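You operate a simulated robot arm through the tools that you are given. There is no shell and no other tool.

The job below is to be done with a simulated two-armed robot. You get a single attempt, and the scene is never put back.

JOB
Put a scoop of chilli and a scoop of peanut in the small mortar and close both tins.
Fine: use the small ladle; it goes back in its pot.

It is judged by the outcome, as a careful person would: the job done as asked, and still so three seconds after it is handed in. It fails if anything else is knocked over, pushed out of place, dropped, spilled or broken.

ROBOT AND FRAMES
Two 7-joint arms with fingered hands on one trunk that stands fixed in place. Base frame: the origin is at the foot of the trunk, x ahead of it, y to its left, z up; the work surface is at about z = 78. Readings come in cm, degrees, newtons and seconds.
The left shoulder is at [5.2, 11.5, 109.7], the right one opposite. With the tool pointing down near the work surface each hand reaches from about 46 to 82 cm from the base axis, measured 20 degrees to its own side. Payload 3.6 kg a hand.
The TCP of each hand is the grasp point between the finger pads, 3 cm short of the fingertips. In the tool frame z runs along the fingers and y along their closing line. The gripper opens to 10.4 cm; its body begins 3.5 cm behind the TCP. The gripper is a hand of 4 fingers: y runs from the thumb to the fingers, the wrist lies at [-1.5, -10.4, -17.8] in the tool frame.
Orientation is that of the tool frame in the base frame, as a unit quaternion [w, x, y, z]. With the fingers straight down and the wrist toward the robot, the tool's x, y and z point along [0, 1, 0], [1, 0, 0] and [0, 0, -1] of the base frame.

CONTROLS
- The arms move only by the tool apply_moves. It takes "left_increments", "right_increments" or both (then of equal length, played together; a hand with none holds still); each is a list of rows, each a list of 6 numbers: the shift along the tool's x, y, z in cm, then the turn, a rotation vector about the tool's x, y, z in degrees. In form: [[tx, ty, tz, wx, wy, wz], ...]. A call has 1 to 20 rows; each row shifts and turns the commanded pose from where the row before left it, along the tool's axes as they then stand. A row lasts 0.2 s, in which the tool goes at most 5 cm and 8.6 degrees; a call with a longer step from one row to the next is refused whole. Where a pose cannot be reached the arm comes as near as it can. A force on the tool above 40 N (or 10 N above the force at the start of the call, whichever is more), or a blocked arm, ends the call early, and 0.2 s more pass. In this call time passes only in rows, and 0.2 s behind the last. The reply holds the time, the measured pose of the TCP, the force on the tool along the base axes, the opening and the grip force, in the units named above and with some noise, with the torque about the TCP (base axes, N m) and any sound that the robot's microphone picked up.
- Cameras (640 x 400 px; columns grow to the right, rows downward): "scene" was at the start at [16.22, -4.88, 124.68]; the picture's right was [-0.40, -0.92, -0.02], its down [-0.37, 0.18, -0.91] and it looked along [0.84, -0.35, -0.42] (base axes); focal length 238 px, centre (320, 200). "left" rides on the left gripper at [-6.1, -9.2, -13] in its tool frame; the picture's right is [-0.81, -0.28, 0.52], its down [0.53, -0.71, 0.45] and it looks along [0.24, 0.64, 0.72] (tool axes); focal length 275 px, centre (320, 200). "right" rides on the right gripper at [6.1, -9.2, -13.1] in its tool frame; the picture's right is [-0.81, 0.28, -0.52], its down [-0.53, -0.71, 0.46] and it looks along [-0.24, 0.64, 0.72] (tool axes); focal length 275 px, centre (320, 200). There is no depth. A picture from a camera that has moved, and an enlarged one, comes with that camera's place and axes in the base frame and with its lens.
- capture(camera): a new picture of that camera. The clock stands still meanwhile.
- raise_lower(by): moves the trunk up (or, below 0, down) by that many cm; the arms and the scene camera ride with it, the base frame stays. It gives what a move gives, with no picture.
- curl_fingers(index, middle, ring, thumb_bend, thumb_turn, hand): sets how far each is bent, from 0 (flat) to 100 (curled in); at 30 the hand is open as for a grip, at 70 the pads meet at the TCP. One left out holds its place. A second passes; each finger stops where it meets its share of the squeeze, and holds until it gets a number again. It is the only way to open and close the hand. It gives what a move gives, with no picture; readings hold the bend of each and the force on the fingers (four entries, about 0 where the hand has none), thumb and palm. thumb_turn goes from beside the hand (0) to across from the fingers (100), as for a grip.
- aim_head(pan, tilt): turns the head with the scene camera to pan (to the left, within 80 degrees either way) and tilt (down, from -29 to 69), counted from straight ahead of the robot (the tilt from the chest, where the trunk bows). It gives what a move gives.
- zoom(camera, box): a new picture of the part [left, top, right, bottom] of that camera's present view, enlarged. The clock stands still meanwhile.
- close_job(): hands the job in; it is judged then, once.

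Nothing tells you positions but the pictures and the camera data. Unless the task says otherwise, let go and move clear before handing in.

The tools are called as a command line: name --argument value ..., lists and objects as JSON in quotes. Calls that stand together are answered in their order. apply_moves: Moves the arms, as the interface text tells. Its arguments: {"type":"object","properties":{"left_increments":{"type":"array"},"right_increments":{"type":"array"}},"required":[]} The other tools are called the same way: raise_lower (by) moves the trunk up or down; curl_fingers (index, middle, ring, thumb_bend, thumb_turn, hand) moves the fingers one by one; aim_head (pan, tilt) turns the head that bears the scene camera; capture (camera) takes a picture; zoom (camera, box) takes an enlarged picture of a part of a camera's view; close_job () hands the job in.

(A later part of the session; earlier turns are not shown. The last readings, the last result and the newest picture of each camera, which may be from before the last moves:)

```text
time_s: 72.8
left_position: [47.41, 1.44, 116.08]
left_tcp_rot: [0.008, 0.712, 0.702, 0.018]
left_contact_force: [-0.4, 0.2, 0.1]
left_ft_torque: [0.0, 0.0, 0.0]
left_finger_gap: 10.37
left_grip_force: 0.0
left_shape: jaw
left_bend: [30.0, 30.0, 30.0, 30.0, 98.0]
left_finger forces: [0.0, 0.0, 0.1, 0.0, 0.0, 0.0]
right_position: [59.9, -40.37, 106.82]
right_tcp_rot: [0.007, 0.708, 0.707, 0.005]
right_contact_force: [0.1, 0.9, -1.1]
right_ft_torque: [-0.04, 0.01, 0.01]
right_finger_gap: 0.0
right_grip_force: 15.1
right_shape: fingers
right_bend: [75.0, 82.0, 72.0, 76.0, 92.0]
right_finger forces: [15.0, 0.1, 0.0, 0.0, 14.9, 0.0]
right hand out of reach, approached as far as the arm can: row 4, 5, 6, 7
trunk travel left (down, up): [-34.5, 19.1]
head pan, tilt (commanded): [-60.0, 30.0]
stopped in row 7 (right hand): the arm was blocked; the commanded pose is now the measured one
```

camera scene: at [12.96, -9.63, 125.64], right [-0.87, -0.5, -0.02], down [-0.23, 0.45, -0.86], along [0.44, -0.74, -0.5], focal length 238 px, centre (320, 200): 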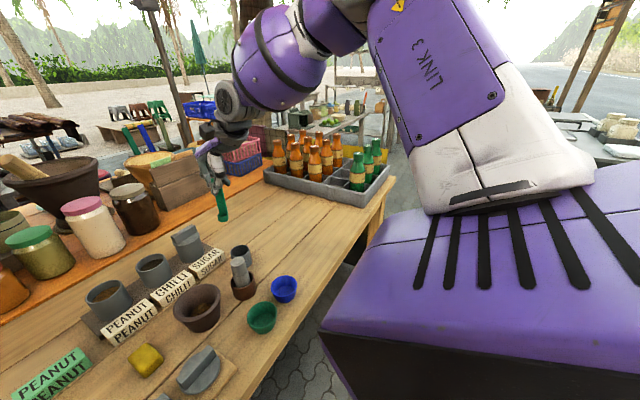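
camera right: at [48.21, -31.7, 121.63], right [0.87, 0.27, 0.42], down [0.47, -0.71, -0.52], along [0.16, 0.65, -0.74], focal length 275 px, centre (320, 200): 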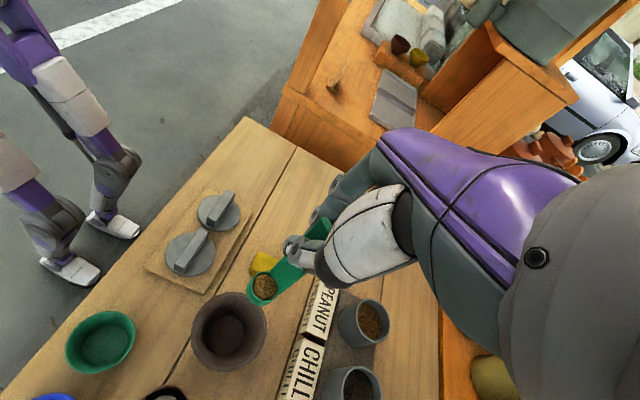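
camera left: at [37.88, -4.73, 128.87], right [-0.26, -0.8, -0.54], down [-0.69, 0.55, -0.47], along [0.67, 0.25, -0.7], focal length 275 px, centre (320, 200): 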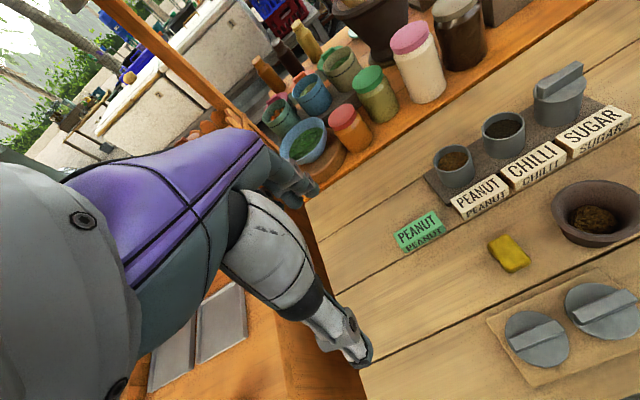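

The hand cannot go left in this posture, so I unwind: yaw to the pouring side again here, move left that way, then yaw back where it worked before.

apply_moves --right_increments '[[0, 0, 0, 0, 0, -8.2], [0, 0, 0, 0, 0, -8.2], [0, 0, 0, 0, 0, -8.2], [0, 0, 0, 0, 0, -8.2], [0, 0, 0, 0, 0, -8.2], [0, 0, 0, 0, 0, -8.2], [0, 0, 0, 0, 0, -8.2], [0, 0, 0, 0, 0, -8.2], [0, 0, 0, 0, 0, -8.2], [0, 0, 0, 0, 0, -8.2], [0, 0, 0, 0, 0, -8.2]]'

capture --camera "scene"

```text
time_s: 75.4
left_position: [47.25, 1.37, 116.2]
left_tcp_rot: [0.007, 0.713, 0.701, 0.018]
left_contact_force: [-0.6, -0.1, 1.0]
left_ft_torque: [-0.03, 0.01, 0.01]
left_finger_gap: 10.4
left_grip_force: 0.0
left_shape: jaw
left_bend: [30.0, 30.0, 30.0, 30.0, 98.0]
left_finger forces: [0.0, 0.0, 0.1, 0.0, 0.1, 0.0]
right_position: [55.17, -37.63, 107.29]
right_tcp_rot: [0.009, 0.047, 0.999, -0.001]
right_contact_force: [0.3, 0.0, -0.5]
right_ft_torque: [-0.04, 0.03, 0.02]
right_finger_gap: 0.0
right_grip_force: 15.9
right_shape: fingers
right_bend: [75.0, 82.0, 72.0, 76.0, 92.0]
right_finger forces: [15.7, 0.1, 0.0, 0.1, 15.7, 0.1]
right hand out of reach, approached as far as the arm can: row 8, 9, 10, 11
trunk travel left (down, up): [-34.5, 19.1]
head pan, tilt (commanded): [-60.0, 30.0]
stopped in row 11 (right hand): the arm was blocked; the commanded pose is now the measured one
```

```text
taken
camera scene: at [12.87, -9.36, 125.65], right [-0.87, -0.5, -0.02], down [-0.23, 0.44, -0.87], along [0.44, -0.74, -0.5], focal length 238 px, centre (320, 200)
```

scene: 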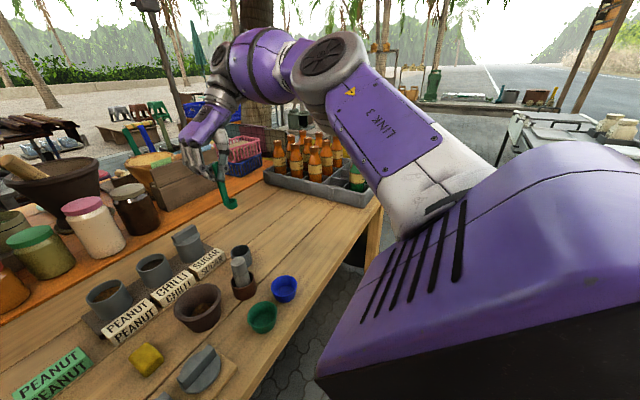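

The arm is now stretched forward with the elbow out. I raise the trunk to the height that worked before and move left in this yaw.

raise_lower --by 12

apply_moves --right_increments '[[0.45, 1.9, 0.5, 0, 0, 0], [0.45, 1.9, 0.5, 0, 0, 0], [0.45, 1.9, 0.5, 0, 0, 0], [0.45, 1.9, 0.5, 0, 0, 0], [0.45, 1.9, 0.5, 0, 0, 0], [0.45, 1.9, 0.5, 0, 0, 0], [0.45, 1.9, 0.5, 0, 0, 0], [0.45, 1.9, 0.5, 0, 0, 0]]'

capture --camera "scene"

```text
time_s: 76.9
left_position: [49.1, 2.79, 127.56]
left_tcp_rot: [0.007, 0.712, 0.702, 0.009]
left_contact_force: [-1.0, 1.1, 2.1]
left_ft_torque: [-0.01, -0.03, -0.02]
left_finger_gap: 10.38
left_grip_force: 0.0
left_shape: jaw
left_bend: [30.0, 30.0, 30.0, 30.0, 97.0]
left_finger forces: [0.1, 0.1, 0.1, 0.0, 0.1, 0.0]
right_position: [56.25, -36.57, 121.07]
right_tcp_rot: [0.022, 0.048, 0.999, -0.006]
right_contact_force: [-0.5, -0.7, 0.2]
right_ft_torque: [-0.02, -0.01, 0.01]
right_finger_gap: 0.0
right_grip_force: 15.5
right_shape: fingers
right_bend: [75.0, 82.0, 72.0, 76.0, 92.0]
right_finger forces: [15.6, 0.0, 0.0, 0.0, 15.6, 0.0]
trunk travel left (down, up): [-46.5, 7.1]
head pan, tilt (commanded): [-60.0, 30.0]
```

```text
time_s: 78.7
left_position: [49.05, 2.69, 127.28]
left_tcp_rot: [0.005, 0.712, 0.702, 0.007]
left_contact_force: [0.0, 0.1, 0.3]
left_ft_torque: [-0.01, 0.02, -0.01]
left_finger_gap: 10.39
left_grip_force: 0.0
left_shape: jaw
left_bend: [30.0, 30.0, 30.0, 30.0, 97.0]
left_finger forces: [0.0, 0.1, 0.1, 0.1, 0.1, 0.0]
right_position: [54.12, -21.25, 116.74]
right_tcp_rot: [0.022, 0.048, 0.999, -0.006]
right_contact_force: [-0.4, 0.0, 0.0]
right_ft_torque: [0.04, -0.01, 0.0]
right_finger_gap: 0.02
right_grip_force: 15.4
right_shape: fingers
right_bend: [75.0, 82.0, 72.0, 76.0, 92.0]
right_finger forces: [15.9, 0.0, 0.0, 0.0, 15.8, 0.0]
trunk travel left (down, up): [-46.5, 7.1]
head pan, tilt (commanded): [-60.0, 30.0]
```

```text
taken
camera scene: at [10.72, -8.11, 138.43], right [-0.87, -0.5, 0.0], down [-0.25, 0.43, -0.87], along [0.44, -0.75, -0.5], focal length 238 px, centre (320, 200)
```

scene: 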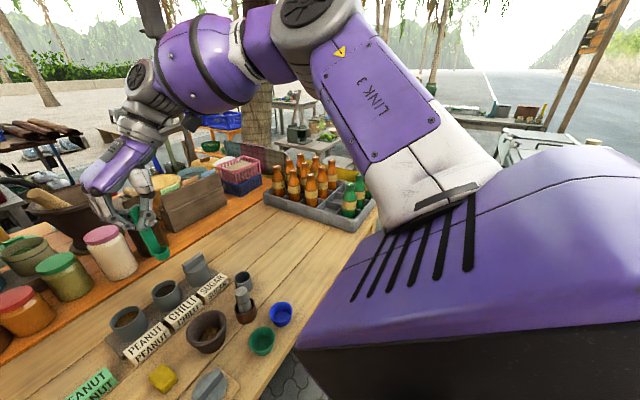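

The hand came left fine in this yaw. I now yaw back part of the way and check the reach.

apply_moves --right_increments '[[0, 0, 0, 0, 0, 8.2], [0, 0, 0, 0, 0, 8.2], [0, 0, 0, 0, 0, 8.2], [0, 0, 0, 0, 0, 8.2], [0, 0, 0, 0, 0, 8.2], [0, 0, 0, 0, 0, 8.2]]'

```text
time_s: 80.1
left_position: [49.1, 2.73, 127.26]
left_tcp_rot: [0.005, 0.713, 0.701, 0.007]
left_contact_force: [0.2, 0.2, 0.5]
left_ft_torque: [0.01, 0.01, -0.01]
left_finger_gap: 10.38
left_grip_force: 0.1
left_shape: jaw
left_bend: [30.0, 30.0, 30.0, 30.0, 97.0]
left_finger forces: [0.0, 0.0, 0.0, 0.0, 0.1, 0.0]
right_position: [54.36, -21.16, 116.85]
right_tcp_rot: [0.023, 0.459, 0.888, 0.004]
right_contact_force: [0.0, 0.1, -1.0]
right_ft_torque: [-0.02, 0.0, 0.0]
right_finger_gap: 0.0
right_grip_force: 15.8
right_shape: fingers
right_bend: [75.0, 82.0, 72.0, 76.0, 92.0]
right_finger forces: [16.0, 0.0, 0.0, 0.1, 16.0, 0.0]
trunk travel left (down, up): [-46.5, 7.1]
head pan, tilt (commanded): [-60.0, 30.0]
```

Good, no trouble. I finish the yaw back to straight.

apply_moves --right_increments '[[0, 0, 0, 0, 0, 8.2], [0, 0, 0, 0, 0, 8.2], [0, 0, 0, 0, 0, 8.2], [0, 0, 0, 0, 0, 8.2], [0, 0, 0, 0, 0, 2.5]]'

capture --camera "scene"

zoom --camera "right" --box '[180, 200, 380, 340]'

```text
time_s: 81.3
left_position: [49.15, 2.69, 127.34]
left_tcp_rot: [0.004, 0.712, 0.702, 0.008]
left_contact_force: [0.3, 0.3, 0.0]
left_ft_torque: [0.02, 0.01, 0.04]
left_finger_gap: 10.39
left_grip_force: 0.0
left_shape: jaw
left_bend: [30.0, 30.0, 30.0, 30.0, 97.0]
left_finger forces: [0.1, 0.1, 0.0, 0.1, 0.0, 0.1]
right_position: [55.03, -38.17, 116.44]
right_tcp_rot: [0.018, 0.703, 0.711, 0.015]
right_contact_force: [0.1, 0.4, 0.8]
right_ft_torque: [0.01, 0.02, -0.02]
right_finger_gap: 0.0
right_grip_force: 16.6
right_shape: fingers
right_bend: [75.0, 82.0, 72.0, 76.0, 92.0]
right_finger forces: [16.1, 0.1, 0.1, 0.0, 16.1, 0.0]
right hand out of reach, approached as far as the arm can: row 2, 3, 4, 5
trunk travel left (down, up): [-46.5, 7.1]
head pan, tilt (commanded): [-60.0, 30.0]
```

```text
taken
camera scene: at [10.73, -8.12, 138.43], right [-0.87, -0.5, 0.0], down [-0.25, 0.43, -0.87], along [0.44, -0.75, -0.5], focal length 238 px, centre (320, 200)
```

scene: 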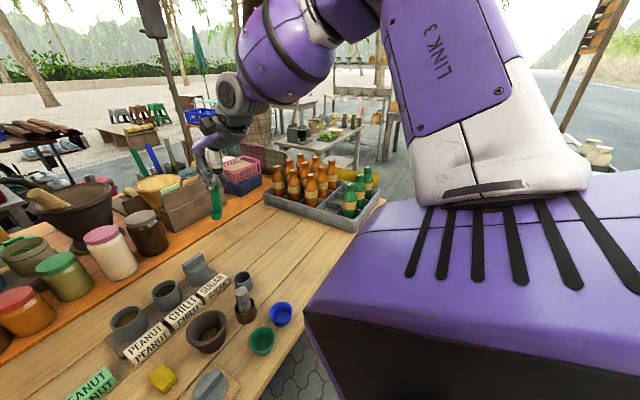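

```text
2.86 times, centred on (280, 270) of right
camera zoom: at [45.32, -32.03, 129.04], right [0.26, -0.81, 0.53], down [-0.69, -0.54, -0.49], along [0.68, -0.24, -0.69], focal length 786 px, centre (434, 0)
```

zoom: 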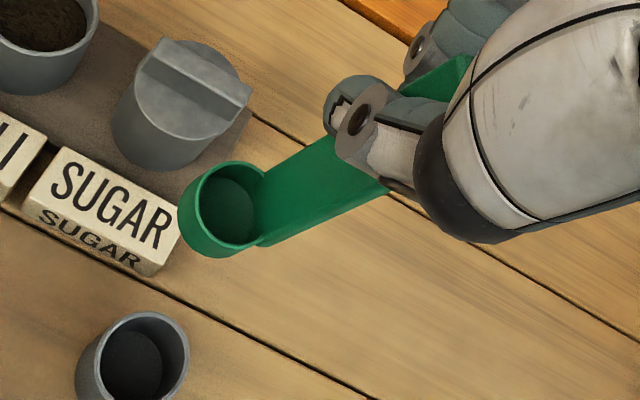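

In this posture yaw 0 pushes the hand to the right, but yaw of 30° or more was fine, and the arm showed a longer reach there. I use a yaw of about 40° for the chilli tin: turn, then move above it at safe height.

apply_moves --right_increments '[[0, 0, 0, 0, 0, -8.2], [0, 0, 0, 0, 0, -8.2], [0, 0, 0, 0, 0, -8.2], [0, 0, 0, 0, 0, -8.2], [0, 0, 0, 0, 0, -8.2]]'

aim_head --pan -30 --tilt 40

capture --camera "scene"

```text
time_s: 82.5
left_position: [49.11, 2.79, 127.26]
left_tcp_rot: [0.005, 0.711, 0.703, 0.007]
left_contact_force: [0.1, 0.3, -1.1]
left_ft_torque: [-0.05, 0.01, 0.0]
left_finger_gap: 10.4
left_grip_force: 0.1
left_shape: jaw
left_bend: [30.0, 30.0, 30.0, 30.0, 97.0]
left_finger forces: [0.0, 0.1, 0.0, 0.1, 0.0, 0.0]
right_position: [55.02, -37.91, 116.35]
right_tcp_rot: [0.023, 0.412, 0.911, 0.002]
right_contact_force: [-0.6, -0.1, 0.6]
right_ft_torque: [-0.01, 0.0, 0.0]
right_finger_gap: 0.0
right_grip_force: 16.1
right_shape: fingers
right_bend: [75.0, 82.0, 72.0, 77.0, 92.0]
right_finger forces: [16.2, 0.0, 0.0, 0.0, 16.2, 0.1]
trunk travel left (down, up): [-46.5, 7.1]
head pan, tilt (commanded): [-60.0, 30.0]
```

```text
time_s: 83.5
left_position: [49.19, 2.68, 127.31]
left_tcp_rot: [0.005, 0.712, 0.702, 0.007]
left_contact_force: [0.5, 0.2, -0.1]
left_ft_torque: [0.02, 0.02, -0.03]
left_finger_gap: 10.38
left_grip_force: 0.0
left_shape: jaw
left_bend: [30.0, 30.0, 30.0, 30.0, 97.0]
left_finger forces: [0.0, 0.0, 0.1, 0.1, 0.0, 0.0]
right_position: [55.02, -38.07, 116.4]
right_tcp_rot: [0.023, 0.414, 0.91, 0.003]
right_contact_force: [0.6, -0.1, -0.7]
right_ft_torque: [0.0, -0.01, -0.03]
right_finger_gap: 0.01
right_grip_force: 16.0
right_shape: fingers
right_bend: [75.0, 82.0, 72.0, 77.0, 92.0]
right_finger forces: [16.2, 0.1, 0.0, 0.0, 16.2, 0.1]
trunk travel left (down, up): [-46.5, 7.1]
head pan, tilt (commanded): [-30.0, 40.0]
```

```text
taken
camera scene: at [13.57, -4.54, 136.91], right [-0.5, -0.87, 0.0], down [-0.55, 0.32, -0.77], along [0.67, -0.38, -0.64], focal length 238 px, centre (320, 200)
```

scene: 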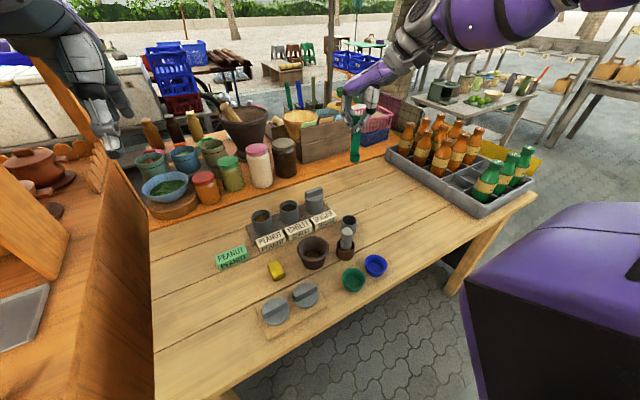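

The arm accepts this yaw. I move above and short of the chilli tin at safe height.

apply_moves --right_increments '[[0.08, 2.3, 0.7, 0, 0, 0], [0.08, 2.3, 0.7, 0, 0, 0], [0.08, 2.3, 0.7, 0, 0, 0], [0.08, 2.3, 0.7, 0, 0, 0], [0.08, 2.3, 0.7, 0, 0, 0], [0.08, 2.3, 0.7, 0, 0, 0]]'

zoom --camera "right" --box '[180, 200, 380, 340]'

zoom --camera "scene" --box '[220, 100, 400, 240]'

```text
time_s: 84.8
left_position: [49.11, 2.61, 127.27]
left_tcp_rot: [0.005, 0.711, 0.703, 0.007]
left_contact_force: [-0.4, 0.9, 0.7]
left_ft_torque: [0.04, -0.02, -0.01]
left_finger_gap: 10.39
left_grip_force: 0.1
left_shape: jaw
left_bend: [30.0, 30.0, 30.0, 30.0, 97.0]
left_finger forces: [0.0, 0.0, 0.1, 0.0, 0.1, 0.0]
right_position: [65.26, -28.71, 112.49]
right_tcp_rot: [0.024, 0.414, 0.91, 0.002]
right_contact_force: [0.3, -0.6, -0.3]
right_ft_torque: [0.03, -0.01, 0.0]
right_finger_gap: 0.0
right_grip_force: 16.5
right_shape: fingers
right_bend: [75.0, 82.0, 72.0, 77.0, 92.0]
right_finger forces: [16.3, 0.1, 0.0, 0.0, 16.4, 0.0]
trunk travel left (down, up): [-46.5, 7.1]
head pan, tilt (commanded): [-30.0, 40.0]
```

```text
2.86 times, centred on (280, 270) of right
camera zoom: at [53.9, -29.85, 125.13], right [0.72, -0.42, 0.56], down [-0.17, -0.88, -0.45], along [0.68, 0.23, -0.7], focal length 786 px, centre (434, 0)
```

zoom: 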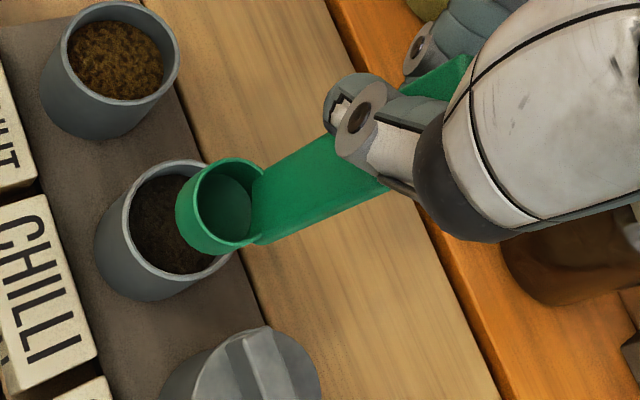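

```text
2.86 times, centred on (310, 170) of scene
camera zoom: at [13.57, -4.54, 136.91], right [-0.5, -0.87, 0.0], down [-0.55, 0.32, -0.77], along [0.67, -0.38, -0.64], focal length 681 px, centre (349, 286)
```

zoom: 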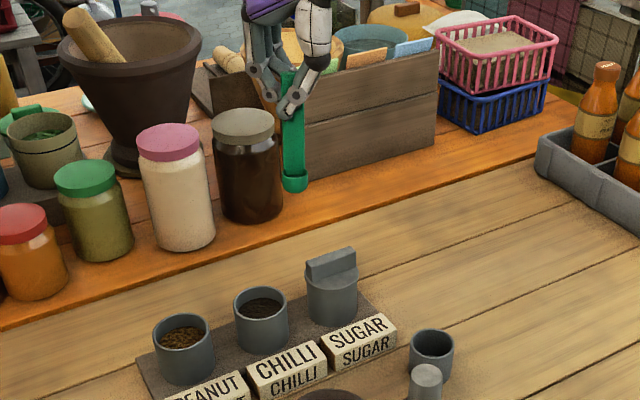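

The reach is fine here. I level the ladle by a few degrees and go down to just above the chilli tin (centre about (69.4, -25.0)).

apply_moves --right_increments '[[0, 0, 0, 0, -5.6, 0], [0.05, 0.8, 1.9, 0, 0, 0], [0.05, 0.8, 1.9, 0, 0, 0], [0.05, 0.8, 1.9, 0, 0, 0], [0.05, 0.8, 1.9, 0, 0, 0], [0.05, 0.8, 1.9, 0, 0, 0], [0.05, 0.8, 1.9, 0, 0, 0], [0.05, 0.8, 1.9, 0, 0, 0]]'

zoom --camera "right" --box '[150, 200, 370, 360]'

zoom --camera "scene" --box '[240, 130, 340, 240]'

zoom --camera "left" --box '[420, 60, 640, 220]'

```text
time_s: 86.7
left_position: [49.19, 2.71, 127.33]
left_tcp_rot: [0.005, 0.712, 0.702, 0.007]
left_contact_force: [1.3, 0.8, -0.9]
left_ft_torque: [-0.01, -0.02, -0.02]
left_finger_gap: 10.37
left_grip_force: 0.1
left_shape: jaw
left_bend: [30.0, 30.0, 30.0, 30.0, 97.0]
left_finger forces: [0.1, 0.0, 0.0, 0.0, 0.0, 0.0]
right_position: [69.17, -25.98, 99.8]
right_tcp_rot: [0.068, 0.414, 0.908, -0.017]
right_contact_force: [-1.4, -0.1, -0.5]
right_ft_torque: [0.03, 0.04, 0.02]
right_finger_gap: 0.01
right_grip_force: 16.7
right_shape: fingers
right_bend: [75.0, 82.0, 72.0, 77.0, 91.0]
right_finger forces: [16.4, 0.0, 0.1, 0.0, 16.4, 0.1]
right hand out of reach, approached as far as the arm can: row 7, 8
trunk travel left (down, up): [-46.5, 7.1]
head pan, tilt (commanded): [-30.0, 40.0]
```

```text
2.50 times, centred on (260, 280) of right
camera zoom: at [56.98, -26.29, 111.68], right [0.68, -0.38, 0.63], down [-0.14, -0.91, -0.4], along [0.72, 0.18, -0.67], focal length 688 px, centre (470, 0)
```

zoom: 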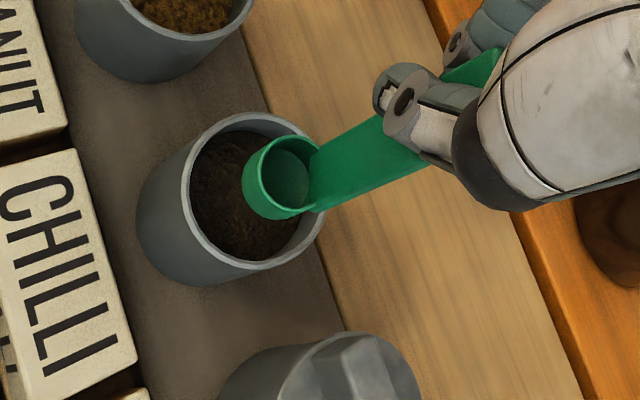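

```text
3.64 times, centred on (290, 185) of scene
camera zoom: at [13.57, -4.54, 136.91], right [-0.5, -0.87, 0.0], down [-0.55, 0.32, -0.77], along [0.67, -0.38, -0.64], focal length 867 px, centre (429, 254)
```

zoom: 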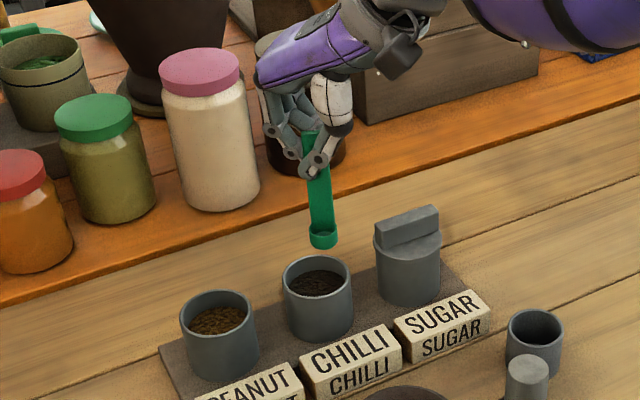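

```text
2.50 times, centred on (530, 140) of left
camera zoom: at [39.74, -3.28, 140.24], right [-0.28, -0.8, -0.53], down [-0.7, 0.54, -0.47], along [0.66, 0.24, -0.71], focal length 688 px, centre (-205, 350)
```

zoom: 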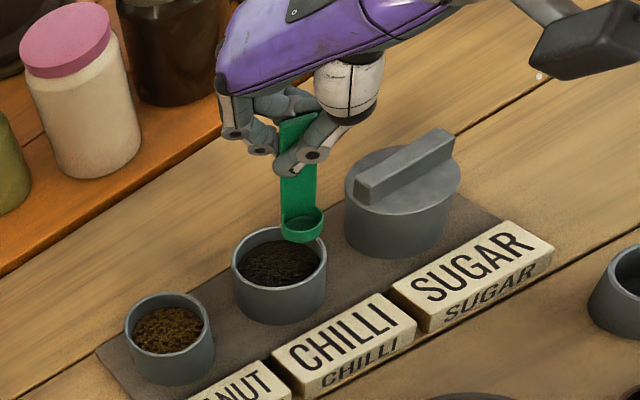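

The arm is just at full stretch here, so the trunk has to come down again. I lift and pull back first, then lower the trunk.

apply_moves --right_increments '[[0.2, -0.6, -2.0, 0, 0, 0], [0.2, -0.6, -2.0, 0, 0, 0], [0.2, -0.6, -2.0, 0, 0, 0], [0.2, -0.6, -2.0, 0, 0, 0], [0.2, -0.6, -2.0, 0, 0, 0], [0.2, -0.6, -2.0, 0, 0, 0], [0.2, -0.6, -2.0, 0, 0, 0]]'

raise_lower --by -13

zoom --camera "right" --box '[150, 200, 370, 360]'

```text
time_s: 88.2
left_position: [49.14, 2.7, 127.19]
left_tcp_rot: [0.005, 0.712, 0.702, 0.007]
left_contact_force: [0.4, -0.2, 0.1]
left_ft_torque: [0.01, 0.03, 0.01]
left_finger_gap: 10.38
left_grip_force: 0.1
left_shape: jaw
left_bend: [30.0, 30.0, 30.0, 30.0, 97.0]
left_finger forces: [0.0, 0.0, 0.0, 0.0, 0.0, 0.1]
right_position: [63.58, -26.54, 113.42]
right_tcp_rot: [0.067, 0.413, 0.908, -0.017]
right_contact_force: [0.4, 0.5, -0.5]
right_ft_torque: [0.0, 0.03, -0.02]
right_finger_gap: 0.0
right_grip_force: 16.2
right_shape: fingers
right_bend: [75.0, 82.0, 72.0, 77.0, 91.0]
right_finger forces: [16.7, 0.0, 0.0, 0.0, 16.5, 0.1]
trunk travel left (down, up): [-46.5, 7.1]
head pan, tilt (commanded): [-30.0, 40.0]
```

```text
time_s: 89.8
left_position: [47.3, 1.29, 115.5]
left_tcp_rot: [0.01, 0.712, 0.702, 0.021]
left_contact_force: [0.6, 0.9, -0.2]
left_ft_torque: [0.02, -0.01, -0.02]
left_finger_gap: 10.37
left_grip_force: 0.3
left_shape: jaw
left_bend: [30.0, 30.0, 30.0, 30.0, 97.0]
left_finger forces: [0.0, 0.1, 0.0, 0.0, 0.0, 0.0]
right_position: [62.09, -27.7, 100.96]
right_tcp_rot: [0.072, 0.415, 0.907, -0.008]
right_contact_force: [-0.3, -0.4, -0.7]
right_ft_torque: [0.01, 0.01, 0.01]
right_finger_gap: 0.0
right_grip_force: 16.9
right_shape: fingers
right_bend: [75.0, 82.0, 72.0, 77.0, 91.0]
right_finger forces: [16.6, 0.1, 0.0, 0.0, 16.5, 0.1]
trunk travel left (down, up): [-33.5, 20.1]
head pan, tilt (commanded): [-30.0, 40.0]
```

```text
2.50 times, centred on (260, 280) of right
camera zoom: at [49.65, -28.2, 112.74], right [0.67, -0.39, 0.64], down [-0.14, -0.9, -0.41], along [0.73, 0.19, -0.65], focal length 688 px, centre (470, 0)
```

zoom: 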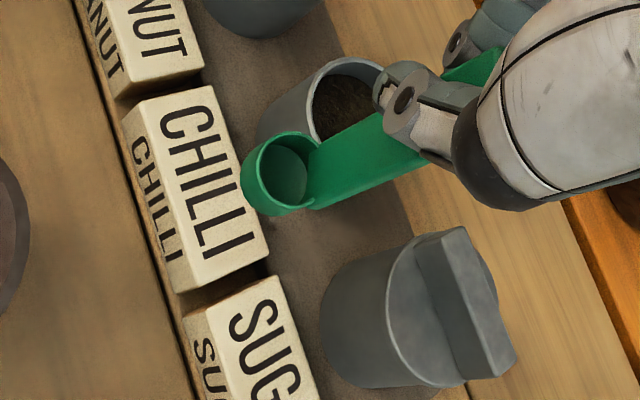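

Trunk is down and the ladle is level. I approach over the chilli tin again.

apply_moves --right_increments '[[-0.84, 1.58, 0.89, 0, 0, 0], [-0.84, 1.58, 0.89, 0, 0, 0], [-0.84, 1.58, 0.89, 0, 0, 0], [-0.84, 1.58, 0.89, 0, 0, 0], [-0.84, 1.58, 0.89, 0, 0, 0]]'

zoom --camera "right" --box '[150, 200, 370, 360]'

zoom --camera "scene" --box '[230, 120, 350, 240]'

```text
time_s: 91.2
left_position: [47.23, 1.09, 115.6]
left_tcp_rot: [0.009, 0.714, 0.7, 0.022]
left_contact_force: [-0.4, 0.2, 0.2]
left_ft_torque: [0.0, 0.04, 0.02]
left_finger_gap: 10.34
left_grip_force: 0.1
left_shape: jaw
left_bend: [30.0, 30.0, 30.0, 30.0, 97.0]
left_finger forces: [0.0, 0.1, 0.1, 0.0, 0.0, 0.0]
right_position: [71.13, -25.95, 97.44]
right_tcp_rot: [0.071, 0.416, 0.907, -0.009]
right_contact_force: [-0.4, -0.3, -0.6]
right_ft_torque: [0.01, 0.01, 0.01]
right_finger_gap: 0.01
right_grip_force: 16.6
right_shape: fingers
right_bend: [75.0, 82.0, 72.0, 77.0, 91.0]
right_finger forces: [16.6, 0.0, 0.0, 0.0, 16.6, 0.1]
trunk travel left (down, up): [-33.5, 20.1]
head pan, tilt (commanded): [-30.0, 40.0]
stopped in row 5 (right hand): the arm was blocked; the commanded pose is now the measured one
```

```text
2.50 times, centred on (260, 280) of right
camera zoom: at [58.79, -26.42, 109.2], right [0.67, -0.39, 0.63], down [-0.14, -0.9, -0.41], along [0.73, 0.18, -0.66], focal length 688 px, centre (470, 0)
```

zoom: 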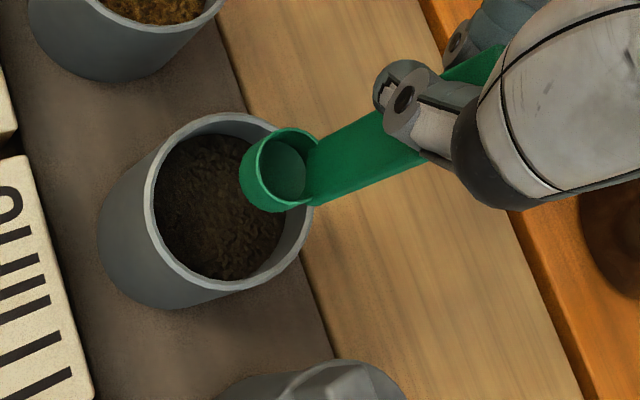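

```text
3.33 times, centred on (290, 180) of scene
camera zoom: at [15.99, -5.87, 123.2], right [-0.5, -0.87, -0.02], down [-0.54, 0.33, -0.77], along [0.68, -0.37, -0.63], focal length 795 px, centre (420, 267)
```

zoom: 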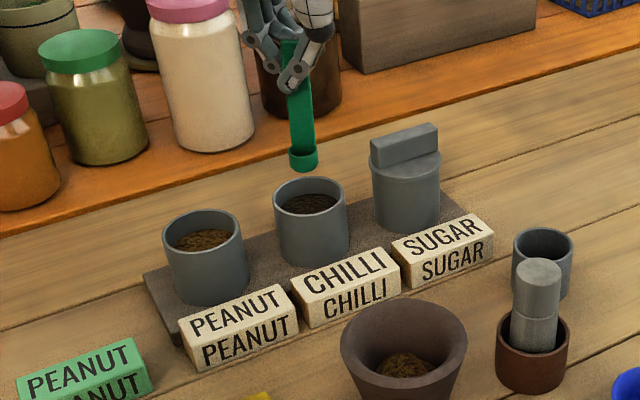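

The cup is centred over the chilli tin at about z 90. I lower it gently into the tin.

apply_moves --right_increments '[[0.103, -0.034, 0.742, 0, 0, 0], [0.103, -0.034, 0.742, 0, 0, 0], [0.103, -0.034, 0.742, 0, 0, 0], [0.103, -0.034, 0.742, 0, 0, 0], [0.103, -0.034, 0.742, 0, 0, 0], [0.103, -0.034, 0.742, 0, 0, 0]]'

zoom --camera "right" --box '[150, 200, 370, 360]'

zoom --camera "scene" --box '[240, 130, 340, 230]'

```text
time_s: 92.6
left_position: [47.18, 1.2, 115.49]
left_tcp_rot: [0.009, 0.714, 0.7, 0.021]
left_contact_force: [0.0, 0.7, 0.1]
left_ft_torque: [-0.03, 0.0, -0.01]
left_finger_gap: 10.37
left_grip_force: 0.1
left_shape: jaw
left_bend: [30.0, 30.0, 30.0, 30.0, 97.0]
left_finger forces: [0.0, 0.0, 0.1, 0.1, 0.0, 0.0]
right_position: [71.15, -26.04, 93.06]
right_tcp_rot: [0.072, 0.415, 0.907, -0.008]
right_contact_force: [-0.9, 0.1, -0.3]
right_ft_torque: [0.01, -0.02, -0.04]
right_finger_gap: 0.0
right_grip_force: 16.3
right_shape: fingers
right_bend: [75.0, 82.0, 72.0, 77.0, 91.0]
right_finger forces: [16.6, 0.0, 0.1, 0.0, 16.7, 0.0]
trunk travel left (down, up): [-33.5, 20.1]
head pan, tilt (commanded): [-30.0, 40.0]
```

```text
2.50 times, centred on (260, 280) of right
camera zoom: at [58.77, -26.51, 104.77], right [0.67, -0.39, 0.64], down [-0.14, -0.9, -0.41], along [0.73, 0.18, -0.66], focal length 688 px, centre (470, 0)
```

zoom: 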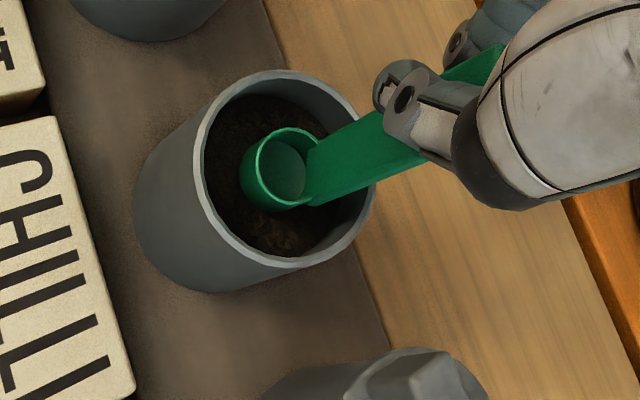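

```text
4.00 times, centred on (290, 180) of scene
camera zoom: at [16.0, -5.96, 123.26], right [-0.5, -0.87, -0.02], down [-0.54, 0.33, -0.77], along [0.68, -0.37, -0.63], focal length 954 px, centre (440, 280)
```

zoom: 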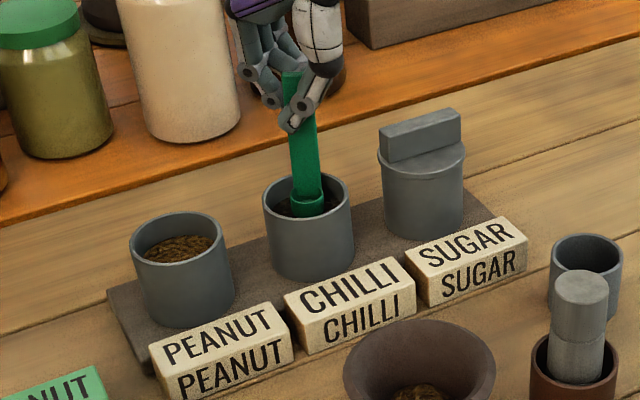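

The cup is in the tin just at the chilli surface. I press it in about 2 cm.

apply_moves --right_increments '[[0.069, -0.023, 0.495, 0, 0, 0], [0.069, -0.023, 0.495, 0, 0, 0], [0.069, -0.023, 0.495, 0, 0, 0], [0.069, -0.023, 0.495, 0, 0, 0]]'

zoom --camera "right" --box '[150, 200, 370, 360]'

zoom --camera "scene" --box '[240, 130, 340, 230]'

```text
time_s: 93.6
left_position: [47.24, 1.24, 115.52]
left_tcp_rot: [0.009, 0.713, 0.7, 0.022]
left_contact_force: [0.2, 0.0, -0.5]
left_ft_torque: [0.02, -0.03, 0.0]
left_finger_gap: 10.36
left_grip_force: 0.1
left_shape: jaw
left_bend: [30.0, 30.0, 30.0, 30.0, 97.0]
left_finger forces: [0.1, 0.1, 0.0, 0.0, 0.0, 0.0]
right_position: [71.2, -26.07, 91.0]
right_tcp_rot: [0.071, 0.415, 0.907, -0.009]
right_contact_force: [0.3, -0.4, -1.2]
right_ft_torque: [-0.01, 0.01, -0.03]
right_finger_gap: 0.01
right_grip_force: 16.4
right_shape: fingers
right_bend: [75.0, 82.0, 72.0, 77.0, 91.0]
right_finger forces: [16.7, 0.0, 0.0, 0.1, 16.7, 0.0]
trunk travel left (down, up): [-33.5, 20.1]
head pan, tilt (commanded): [-30.0, 40.0]
```

```text
2.50 times, centred on (260, 280) of right
camera zoom: at [58.79, -26.51, 102.73], right [0.67, -0.39, 0.63], down [-0.14, -0.9, -0.41], along [0.73, 0.18, -0.66], focal length 688 px, centre (470, 0)
```

zoom: 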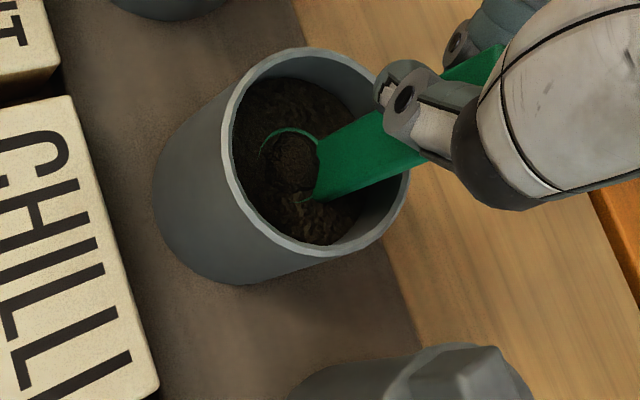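

```text
4.00 times, centred on (290, 180) of scene
camera zoom: at [16.0, -5.96, 123.26], right [-0.5, -0.87, -0.02], down [-0.54, 0.33, -0.77], along [0.68, -0.37, -0.63], focal length 954 px, centre (440, 280)
```

zoom: 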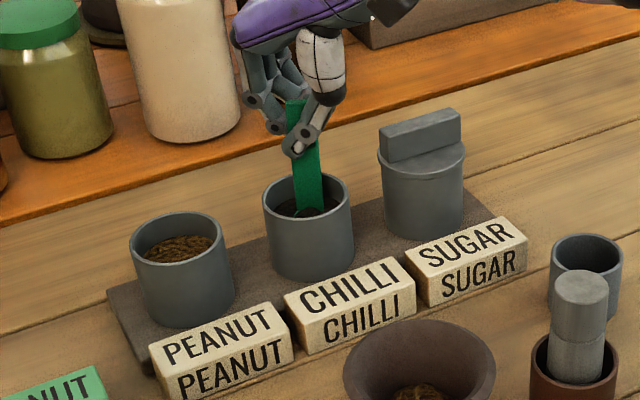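

The cup has filled with chilli. I lift it straight up, slowly.

apply_moves --right_increments '[[-0.055, 0.018, -0.4, 0, 0, 0], [-0.09, 0.03, -0.65, 0, 0, 0], [-0.09, 0.03, -0.65, 0, 0, 0], [-0.09, 0.03, -0.65, 0, 0, 0], [-0.09, 0.03, -0.65, 0, 0, 0], [-0.09, 0.03, -0.65, 0, 0, 0], [-0.09, 0.03, -0.65, 0, 0, 0], [-0.09, 0.03, -0.65, 0, 0, 0], [-0.09, 0.03, -0.65, 0, 0, 0], [-0.09, 0.03, -0.65, 0, 0, 0], [-0.09, 0.03, -0.65, 0, 0, 0], [-0.09, 0.03, -0.65, 0, 0, 0]]'

zoom --camera "right" --box '[150, 200, 370, 360]'

zoom --camera "scene" --box '[240, 110, 340, 230]'

```text
time_s: 96.4
left_position: [47.2, 1.21, 115.55]
left_tcp_rot: [0.01, 0.715, 0.699, 0.022]
left_contact_force: [0.2, 0.4, 0.4]
left_ft_torque: [-0.02, -0.01, 0.0]
left_finger_gap: 10.39
left_grip_force: 0.0
left_shape: jaw
left_bend: [30.0, 30.0, 30.0, 30.0, 97.0]
left_finger forces: [0.0, 0.1, 0.1, 0.0, 0.1, 0.0]
right_position: [71.18, -26.02, 98.63]
right_tcp_rot: [0.072, 0.416, 0.906, -0.009]
right_contact_force: [-0.3, -0.3, -0.9]
right_ft_torque: [0.01, -0.02, 0.04]
right_finger_gap: 0.0
right_grip_force: 16.2
right_shape: fingers
right_bend: [75.0, 82.0, 72.0, 77.0, 91.0]
right_finger forces: [16.8, 0.0, 0.0, 0.0, 16.6, 0.0]
trunk travel left (down, up): [-33.5, 20.1]
head pan, tilt (commanded): [-30.0, 40.0]
stopped in row 12 (right hand): the arm was blocked; the commanded pose is now the measured one
```

```text
2.50 times, centred on (260, 280) of right
camera zoom: at [58.81, -26.37, 110.4], right [0.67, -0.39, 0.64], down [-0.14, -0.9, -0.41], along [0.73, 0.18, -0.66], focal length 688 px, centre (470, 0)
```

zoom: 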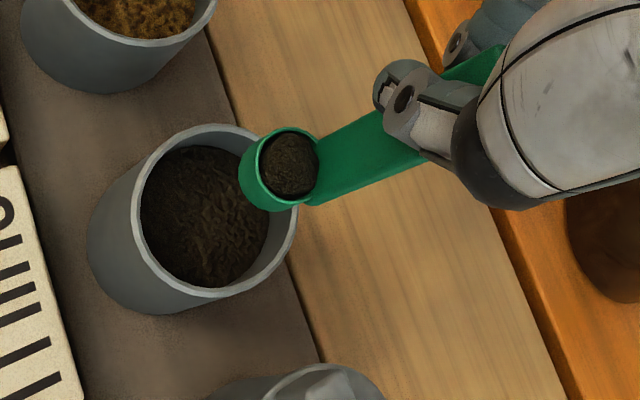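

```text
3.33 times, centred on (290, 170) of scene
camera zoom: at [15.97, -5.81, 123.24], right [-0.5, -0.87, -0.02], down [-0.54, 0.33, -0.77], along [0.68, -0.37, -0.63], focal length 795 px, centre (420, 300)
```

zoom: 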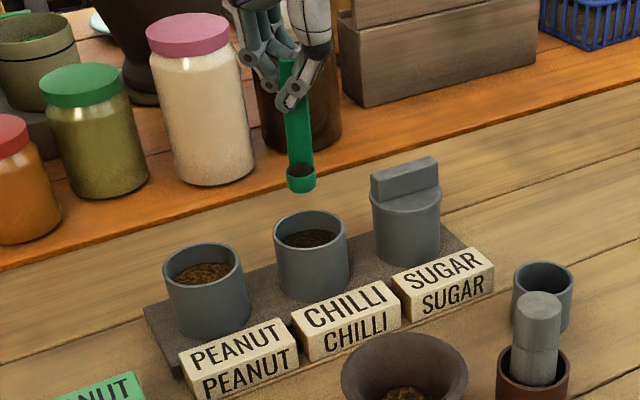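

The ladle carries a mound of chilli. I draw back gently from the tins and raise the trunk for the pour.

apply_moves --right_increments '[[0.4, -0.5, -0.4, 0, 0, 0], [0.78, -0.98, -0.74, 0, 0, 0], [0.78, -0.98, -0.74, 0, 0, 0], [0.78, -0.98, -0.74, 0, 0, 0], [0.78, -0.98, -0.74, 0, 0, 0], [0.78, -0.98, -0.74, 0, 0, 0], [0.4, -0.5, -0.4, 0, 0, 0]]'

raise_lower --by 13

zoom --camera "right" --box '[150, 200, 370, 360]'

```text
time_s: 98.2
left_position: [47.07, 1.03, 115.55]
left_tcp_rot: [0.01, 0.715, 0.699, 0.022]
left_contact_force: [0.5, 0.2, -0.3]
left_ft_torque: [0.01, 0.01, -0.01]
left_finger_gap: 10.41
left_grip_force: 0.2
left_shape: jaw
left_bend: [30.0, 30.0, 30.0, 30.0, 97.0]
left_finger forces: [0.0, 0.1, 0.1, 0.0, 0.1, 0.0]
right_position: [63.12, -25.99, 102.25]
right_tcp_rot: [0.072, 0.416, 0.907, -0.009]
right_contact_force: [-0.2, -0.4, -0.1]
right_ft_torque: [0.02, 0.04, -0.03]
right_finger_gap: 0.0
right_grip_force: 15.9
right_shape: fingers
right_bend: [75.0, 82.0, 72.0, 77.0, 91.0]
right_finger forces: [16.7, 0.1, 0.1, 0.1, 16.7, 0.1]
trunk travel left (down, up): [-33.5, 20.1]
head pan, tilt (commanded): [-30.0, 40.0]
stopped in row 7 (right hand): the arm was blocked; the commanded pose is now the measured one
```

```text
time_s: 99.8
left_position: [49.01, 2.66, 127.91]
left_tcp_rot: [0.01, 0.714, 0.7, 0.014]
left_contact_force: [0.6, 1.0, -0.8]
left_ft_torque: [-0.01, 0.01, 0.01]
left_finger_gap: 10.36
left_grip_force: 0.0
left_shape: jaw
left_bend: [30.0, 30.0, 30.0, 30.0, 97.0]
left_finger forces: [0.1, 0.0, 0.0, 0.1, 0.0, 0.0]
right_position: [64.83, -24.98, 114.37]
right_tcp_rot: [0.067, 0.416, 0.907, -0.018]
right_contact_force: [0.4, 0.7, -0.7]
right_ft_torque: [-0.02, -0.01, -0.03]
right_finger_gap: 0.03
right_grip_force: 17.0
right_shape: fingers
right_bend: [75.0, 82.0, 72.0, 77.0, 91.0]
right_finger forces: [16.9, 0.0, 0.0, 0.1, 16.9, 0.1]
trunk travel left (down, up): [-46.5, 7.1]
head pan, tilt (commanded): [-30.0, 40.0]
```

```text
2.50 times, centred on (260, 280) of right
camera zoom: at [52.63, -25.18, 126.43], right [0.68, -0.38, 0.63], down [-0.15, -0.91, -0.39], along [0.72, 0.17, -0.67], focal length 688 px, centre (470, 0)
```

zoom: 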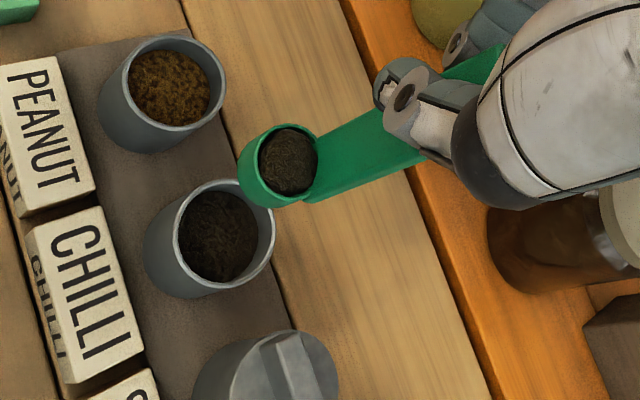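

Full and level. I carry it over the mortar at safe height and turn to the pouring yaw.

apply_moves --right_increments '[[0.6, -0.5, 0.26, 0, 0, 0], [1.15, -0.96, 0.515, 0, 0, 0], [1.15, -0.96, 0.515, 0, 0, 0], [1.15, -0.96, 0.515, 0, 0, 0], [1.15, -0.96, 0.515, 0, 0, 0], [1.15, -0.96, 0.515, 0, 0, 0], [1.15, -0.96, 0.515, 0, 0, 0], [1.15, -0.96, 0.515, 0, 0, 0], [0.55, -0.46, 0.26, 0, 0, 0], [0, 0, 0, -0.6, 0.1, -4.4], [0, 0, 0, -1.12, 0.19, -8.13], [0, 0, 0, -1.12, 0.19, -8.13], [0, 0, 0, -1.12, 0.19, -8.13], [0, 0, 0, -1.12, 0.19, -8.13], [0, 0, 0, -1.12, 0.19, -8.13], [0, 0, 0, -0.5, 0.1, -3.7]]'

zoom --camera "right" --box '[140, 200, 360, 390]'

zoom --camera "scene" --box '[240, 120, 400, 280]'

```text
time_s: 103.2
left_position: [49.1, 2.49, 127.7]
left_tcp_rot: [0.008, 0.715, 0.699, 0.012]
left_contact_force: [-0.2, 0.5, 0.2]
left_ft_torque: [-0.01, 0.01, -0.02]
left_finger_gap: 10.37
left_grip_force: 0.0
left_shape: jaw
left_bend: [30.0, 30.0, 30.0, 30.0, 97.0]
left_finger forces: [0.0, 0.0, 0.0, 0.0, 0.1, 0.0]
right_position: [53.49, -23.33, 108.85]
right_tcp_rot: [0.068, -0.001, 0.998, 0.013]
right_contact_force: [0.1, -0.3, -0.5]
right_ft_torque: [0.0, 0.02, -0.02]
right_finger_gap: 0.0
right_grip_force: 17.6
right_shape: fingers
right_bend: [75.0, 82.0, 72.0, 78.0, 91.0]
right_finger forces: [17.4, 0.0, 0.0, 0.1, 17.4, 0.0]
trunk travel left (down, up): [-46.5, 7.1]
head pan, tilt (commanded): [-30.0, 40.0]
```

```text
2.11 times, centred on (250, 295) of right
camera zoom: at [45.79, -32.89, 120.82], right [0.73, 0.26, 0.63], down [0.59, -0.7, -0.4], along [0.34, 0.66, -0.67], focal length 580 px, centre (467, 0)
```

zoom: 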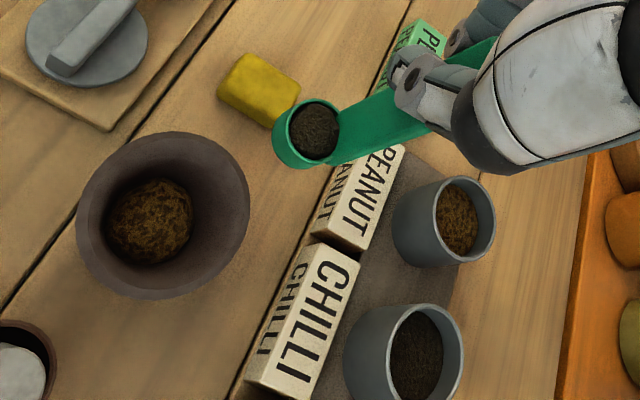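

```text
2.50 times, centred on (320, 200) of scene
camera zoom: at [13.66, -4.51, 136.9], right [-0.5, -0.87, 0.0], down [-0.55, 0.32, -0.77], along [0.67, -0.38, -0.64], focal length 596 px, centre (320, 200)
```

zoom: 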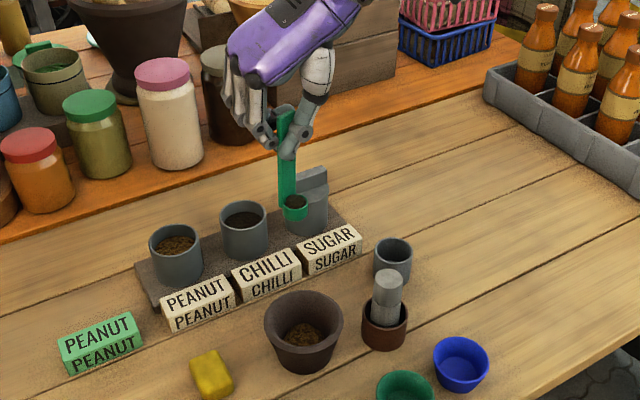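

The cup is over the mortar. I shift half a centimetre and tilt part of the way at this safe height, watching that the arm follows.

apply_moves --right_increments '[[-0.2, -0.5, 0, 0, 0, 0], [0.503, 0, -0.192, 0, -4, 0], [1.017, 0, -0.348, 0, -8, 0], [1.017, 0, -0.348, 0, -8, 0], [1.017, 0, -0.348, 0, -8, 0], [1.017, 0, -0.348, 0, -8, 0], [0.503, 0, -0.192, 0, -4, 0]]'

zoom --camera "right" --box '[140, 200, 360, 390]'

zoom --camera "left" --box '[500, 100, 640, 280]'

```text
time_s: 104.8
left_position: [49.01, 2.42, 127.68]
left_tcp_rot: [0.008, 0.713, 0.701, 0.012]
left_contact_force: [0.8, 0.2, 0.7]
left_ft_torque: [-0.01, -0.02, 0.02]
left_finger_gap: 10.39
left_grip_force: 0.1
left_shape: jaw
left_bend: [30.0, 30.0, 30.0, 30.0, 97.0]
left_finger forces: [0.0, 0.0, 0.0, 0.1, 0.0, 0.0]
right_position: [48.46, -23.85, 108.36]
right_tcp_rot: [0.406, 0.004, 0.914, 0.01]
right_contact_force: [0.6, 0.6, -0.8]
right_ft_torque: [0.02, 0.05, 0.01]
right_finger_gap: 0.0
right_grip_force: 17.6
right_shape: fingers
right_bend: [75.0, 82.0, 72.0, 78.0, 91.0]
right_finger forces: [17.5, 0.0, 0.0, 0.0, 17.7, 0.0]
trunk travel left (down, up): [-46.5, 7.1]
head pan, tilt (commanded): [-30.0, 40.0]
```

```text
2.11 times, centred on (250, 295) of right
camera zoom: at [34.8, -33.17, 112.48], right [0.16, 0.25, 0.95], down [0.7, -0.71, 0.07], along [0.7, 0.65, -0.29], focal length 580 px, centre (467, 0)
```

zoom: 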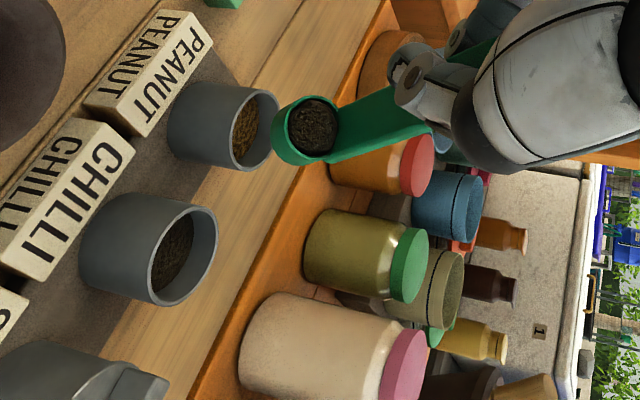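

```text
2.22 times, centred on (570, 190) of left
camera zoom: at [39.49, -3.47, 140.55], right [-0.28, -0.8, -0.53], down [-0.69, 0.55, -0.47], along [0.67, 0.23, -0.71], focal length 612 px, centre (-236, 222)
```

zoom: 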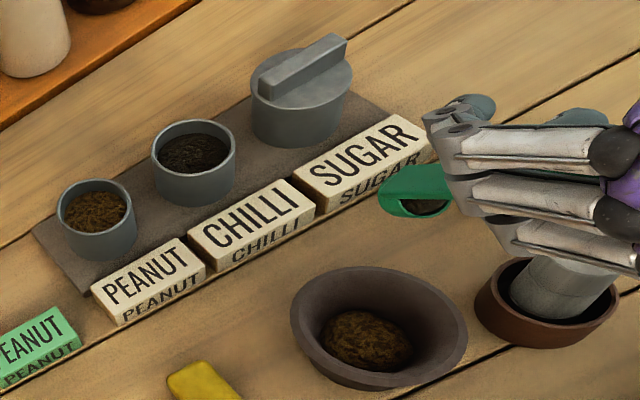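

The arm follows without trouble at about 40° ladle tilt and the chilli stays put. I lower in this attitude toward the mortar.

apply_moves --right_increments '[[0.9, 0.05, 0.79, 0, 0, 0], [0.9, 0.05, 0.79, 0, 0, 0], [0.9, 0.05, 0.79, 0, 0, 0], [0.9, 0.05, 0.79, 0, 0, 0], [0.9, 0.05, 0.79, 0, 0, 0]]'

zoom --camera "left" --box '[500, 100, 640, 280]'

```text
time_s: 106.0
left_position: [49.12, 2.48, 127.71]
left_tcp_rot: [0.009, 0.713, 0.701, 0.011]
left_contact_force: [0.1, 0.1, 0.5]
left_ft_torque: [0.0, 0.0, 0.03]
left_finger_gap: 10.35
left_grip_force: 0.1
left_shape: jaw
left_bend: [30.0, 30.0, 30.0, 30.0, 97.0]
left_finger forces: [0.0, 0.0, 0.1, 0.0, 0.0, 0.0]
right_position: [48.39, -23.41, 102.48]
right_tcp_rot: [0.405, 0.004, 0.914, 0.013]
right_contact_force: [-0.8, 0.1, -0.3]
right_ft_torque: [0.0, 0.02, -0.05]
right_finger_gap: 0.01
right_grip_force: 17.6
right_shape: fingers
right_bend: [75.0, 82.0, 72.0, 78.0, 91.0]
right_finger forces: [17.5, 0.0, 0.1, 0.0, 17.8, 0.0]
trunk travel left (down, up): [-46.5, 7.1]
head pan, tilt (commanded): [-30.0, 40.0]
```

```text
2.22 times, centred on (570, 190) of left
camera zoom: at [39.49, -3.47, 140.55], right [-0.28, -0.8, -0.53], down [-0.69, 0.55, -0.47], along [0.67, 0.23, -0.7], focal length 612 px, centre (-236, 222)
```

zoom: 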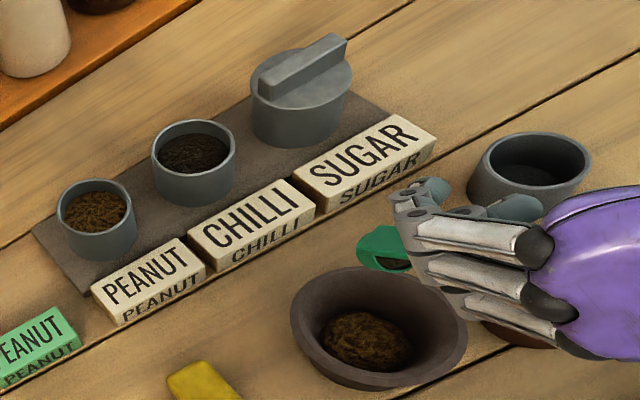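

The cup is about 10 cm above the rim and near the centre. I tilt on in small steps and check the position each time.

apply_moves --right_increments '[[0.503, -0.2, -0.192, 0, -4, 0], [0.503, -0.2, -0.192, 0, -4, 0]]'

zoom --camera "right" --box '[140, 200, 360, 390]'

```text
time_s: 106.6
left_position: [49.07, 2.3, 127.68]
left_tcp_rot: [0.008, 0.713, 0.701, 0.012]
left_contact_force: [-0.1, 0.0, -0.3]
left_ft_torque: [0.0, -0.01, -0.01]
left_finger_gap: 10.36
left_grip_force: 0.1
left_shape: jaw
left_bend: [30.0, 30.0, 30.0, 30.0, 97.0]
left_finger forces: [0.1, 0.1, 0.0, 0.0, 0.0, 0.0]
right_position: [47.42, -23.86, 101.88]
right_tcp_rot: [0.468, 0.005, 0.884, 0.011]
right_contact_force: [0.4, 0.1, -0.9]
right_ft_torque: [-0.01, 0.03, 0.01]
right_finger_gap: 0.01
right_grip_force: 17.8
right_shape: fingers
right_bend: [75.0, 82.0, 72.0, 78.0, 91.0]
right_finger forces: [17.4, 0.0, 0.0, 0.0, 17.8, 0.1]
trunk travel left (down, up): [-46.5, 7.1]
head pan, tilt (commanded): [-30.0, 40.0]
```

```text
2.11 times, centred on (250, 295) of right
camera zoom: at [33.28, -33.16, 104.04], right [0.03, 0.25, 0.97], down [0.68, -0.72, 0.17], along [0.74, 0.65, -0.19], focal length 580 px, centre (467, 0)
```

zoom: 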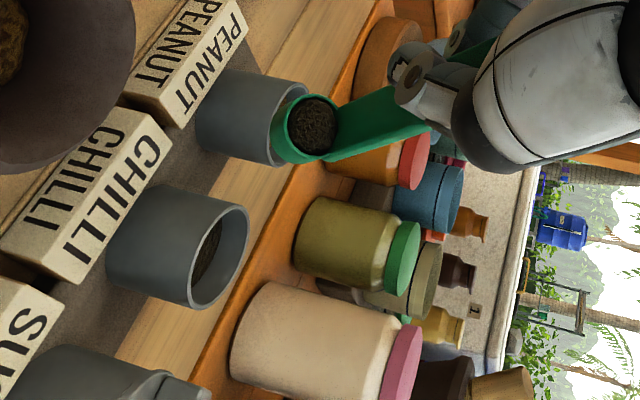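

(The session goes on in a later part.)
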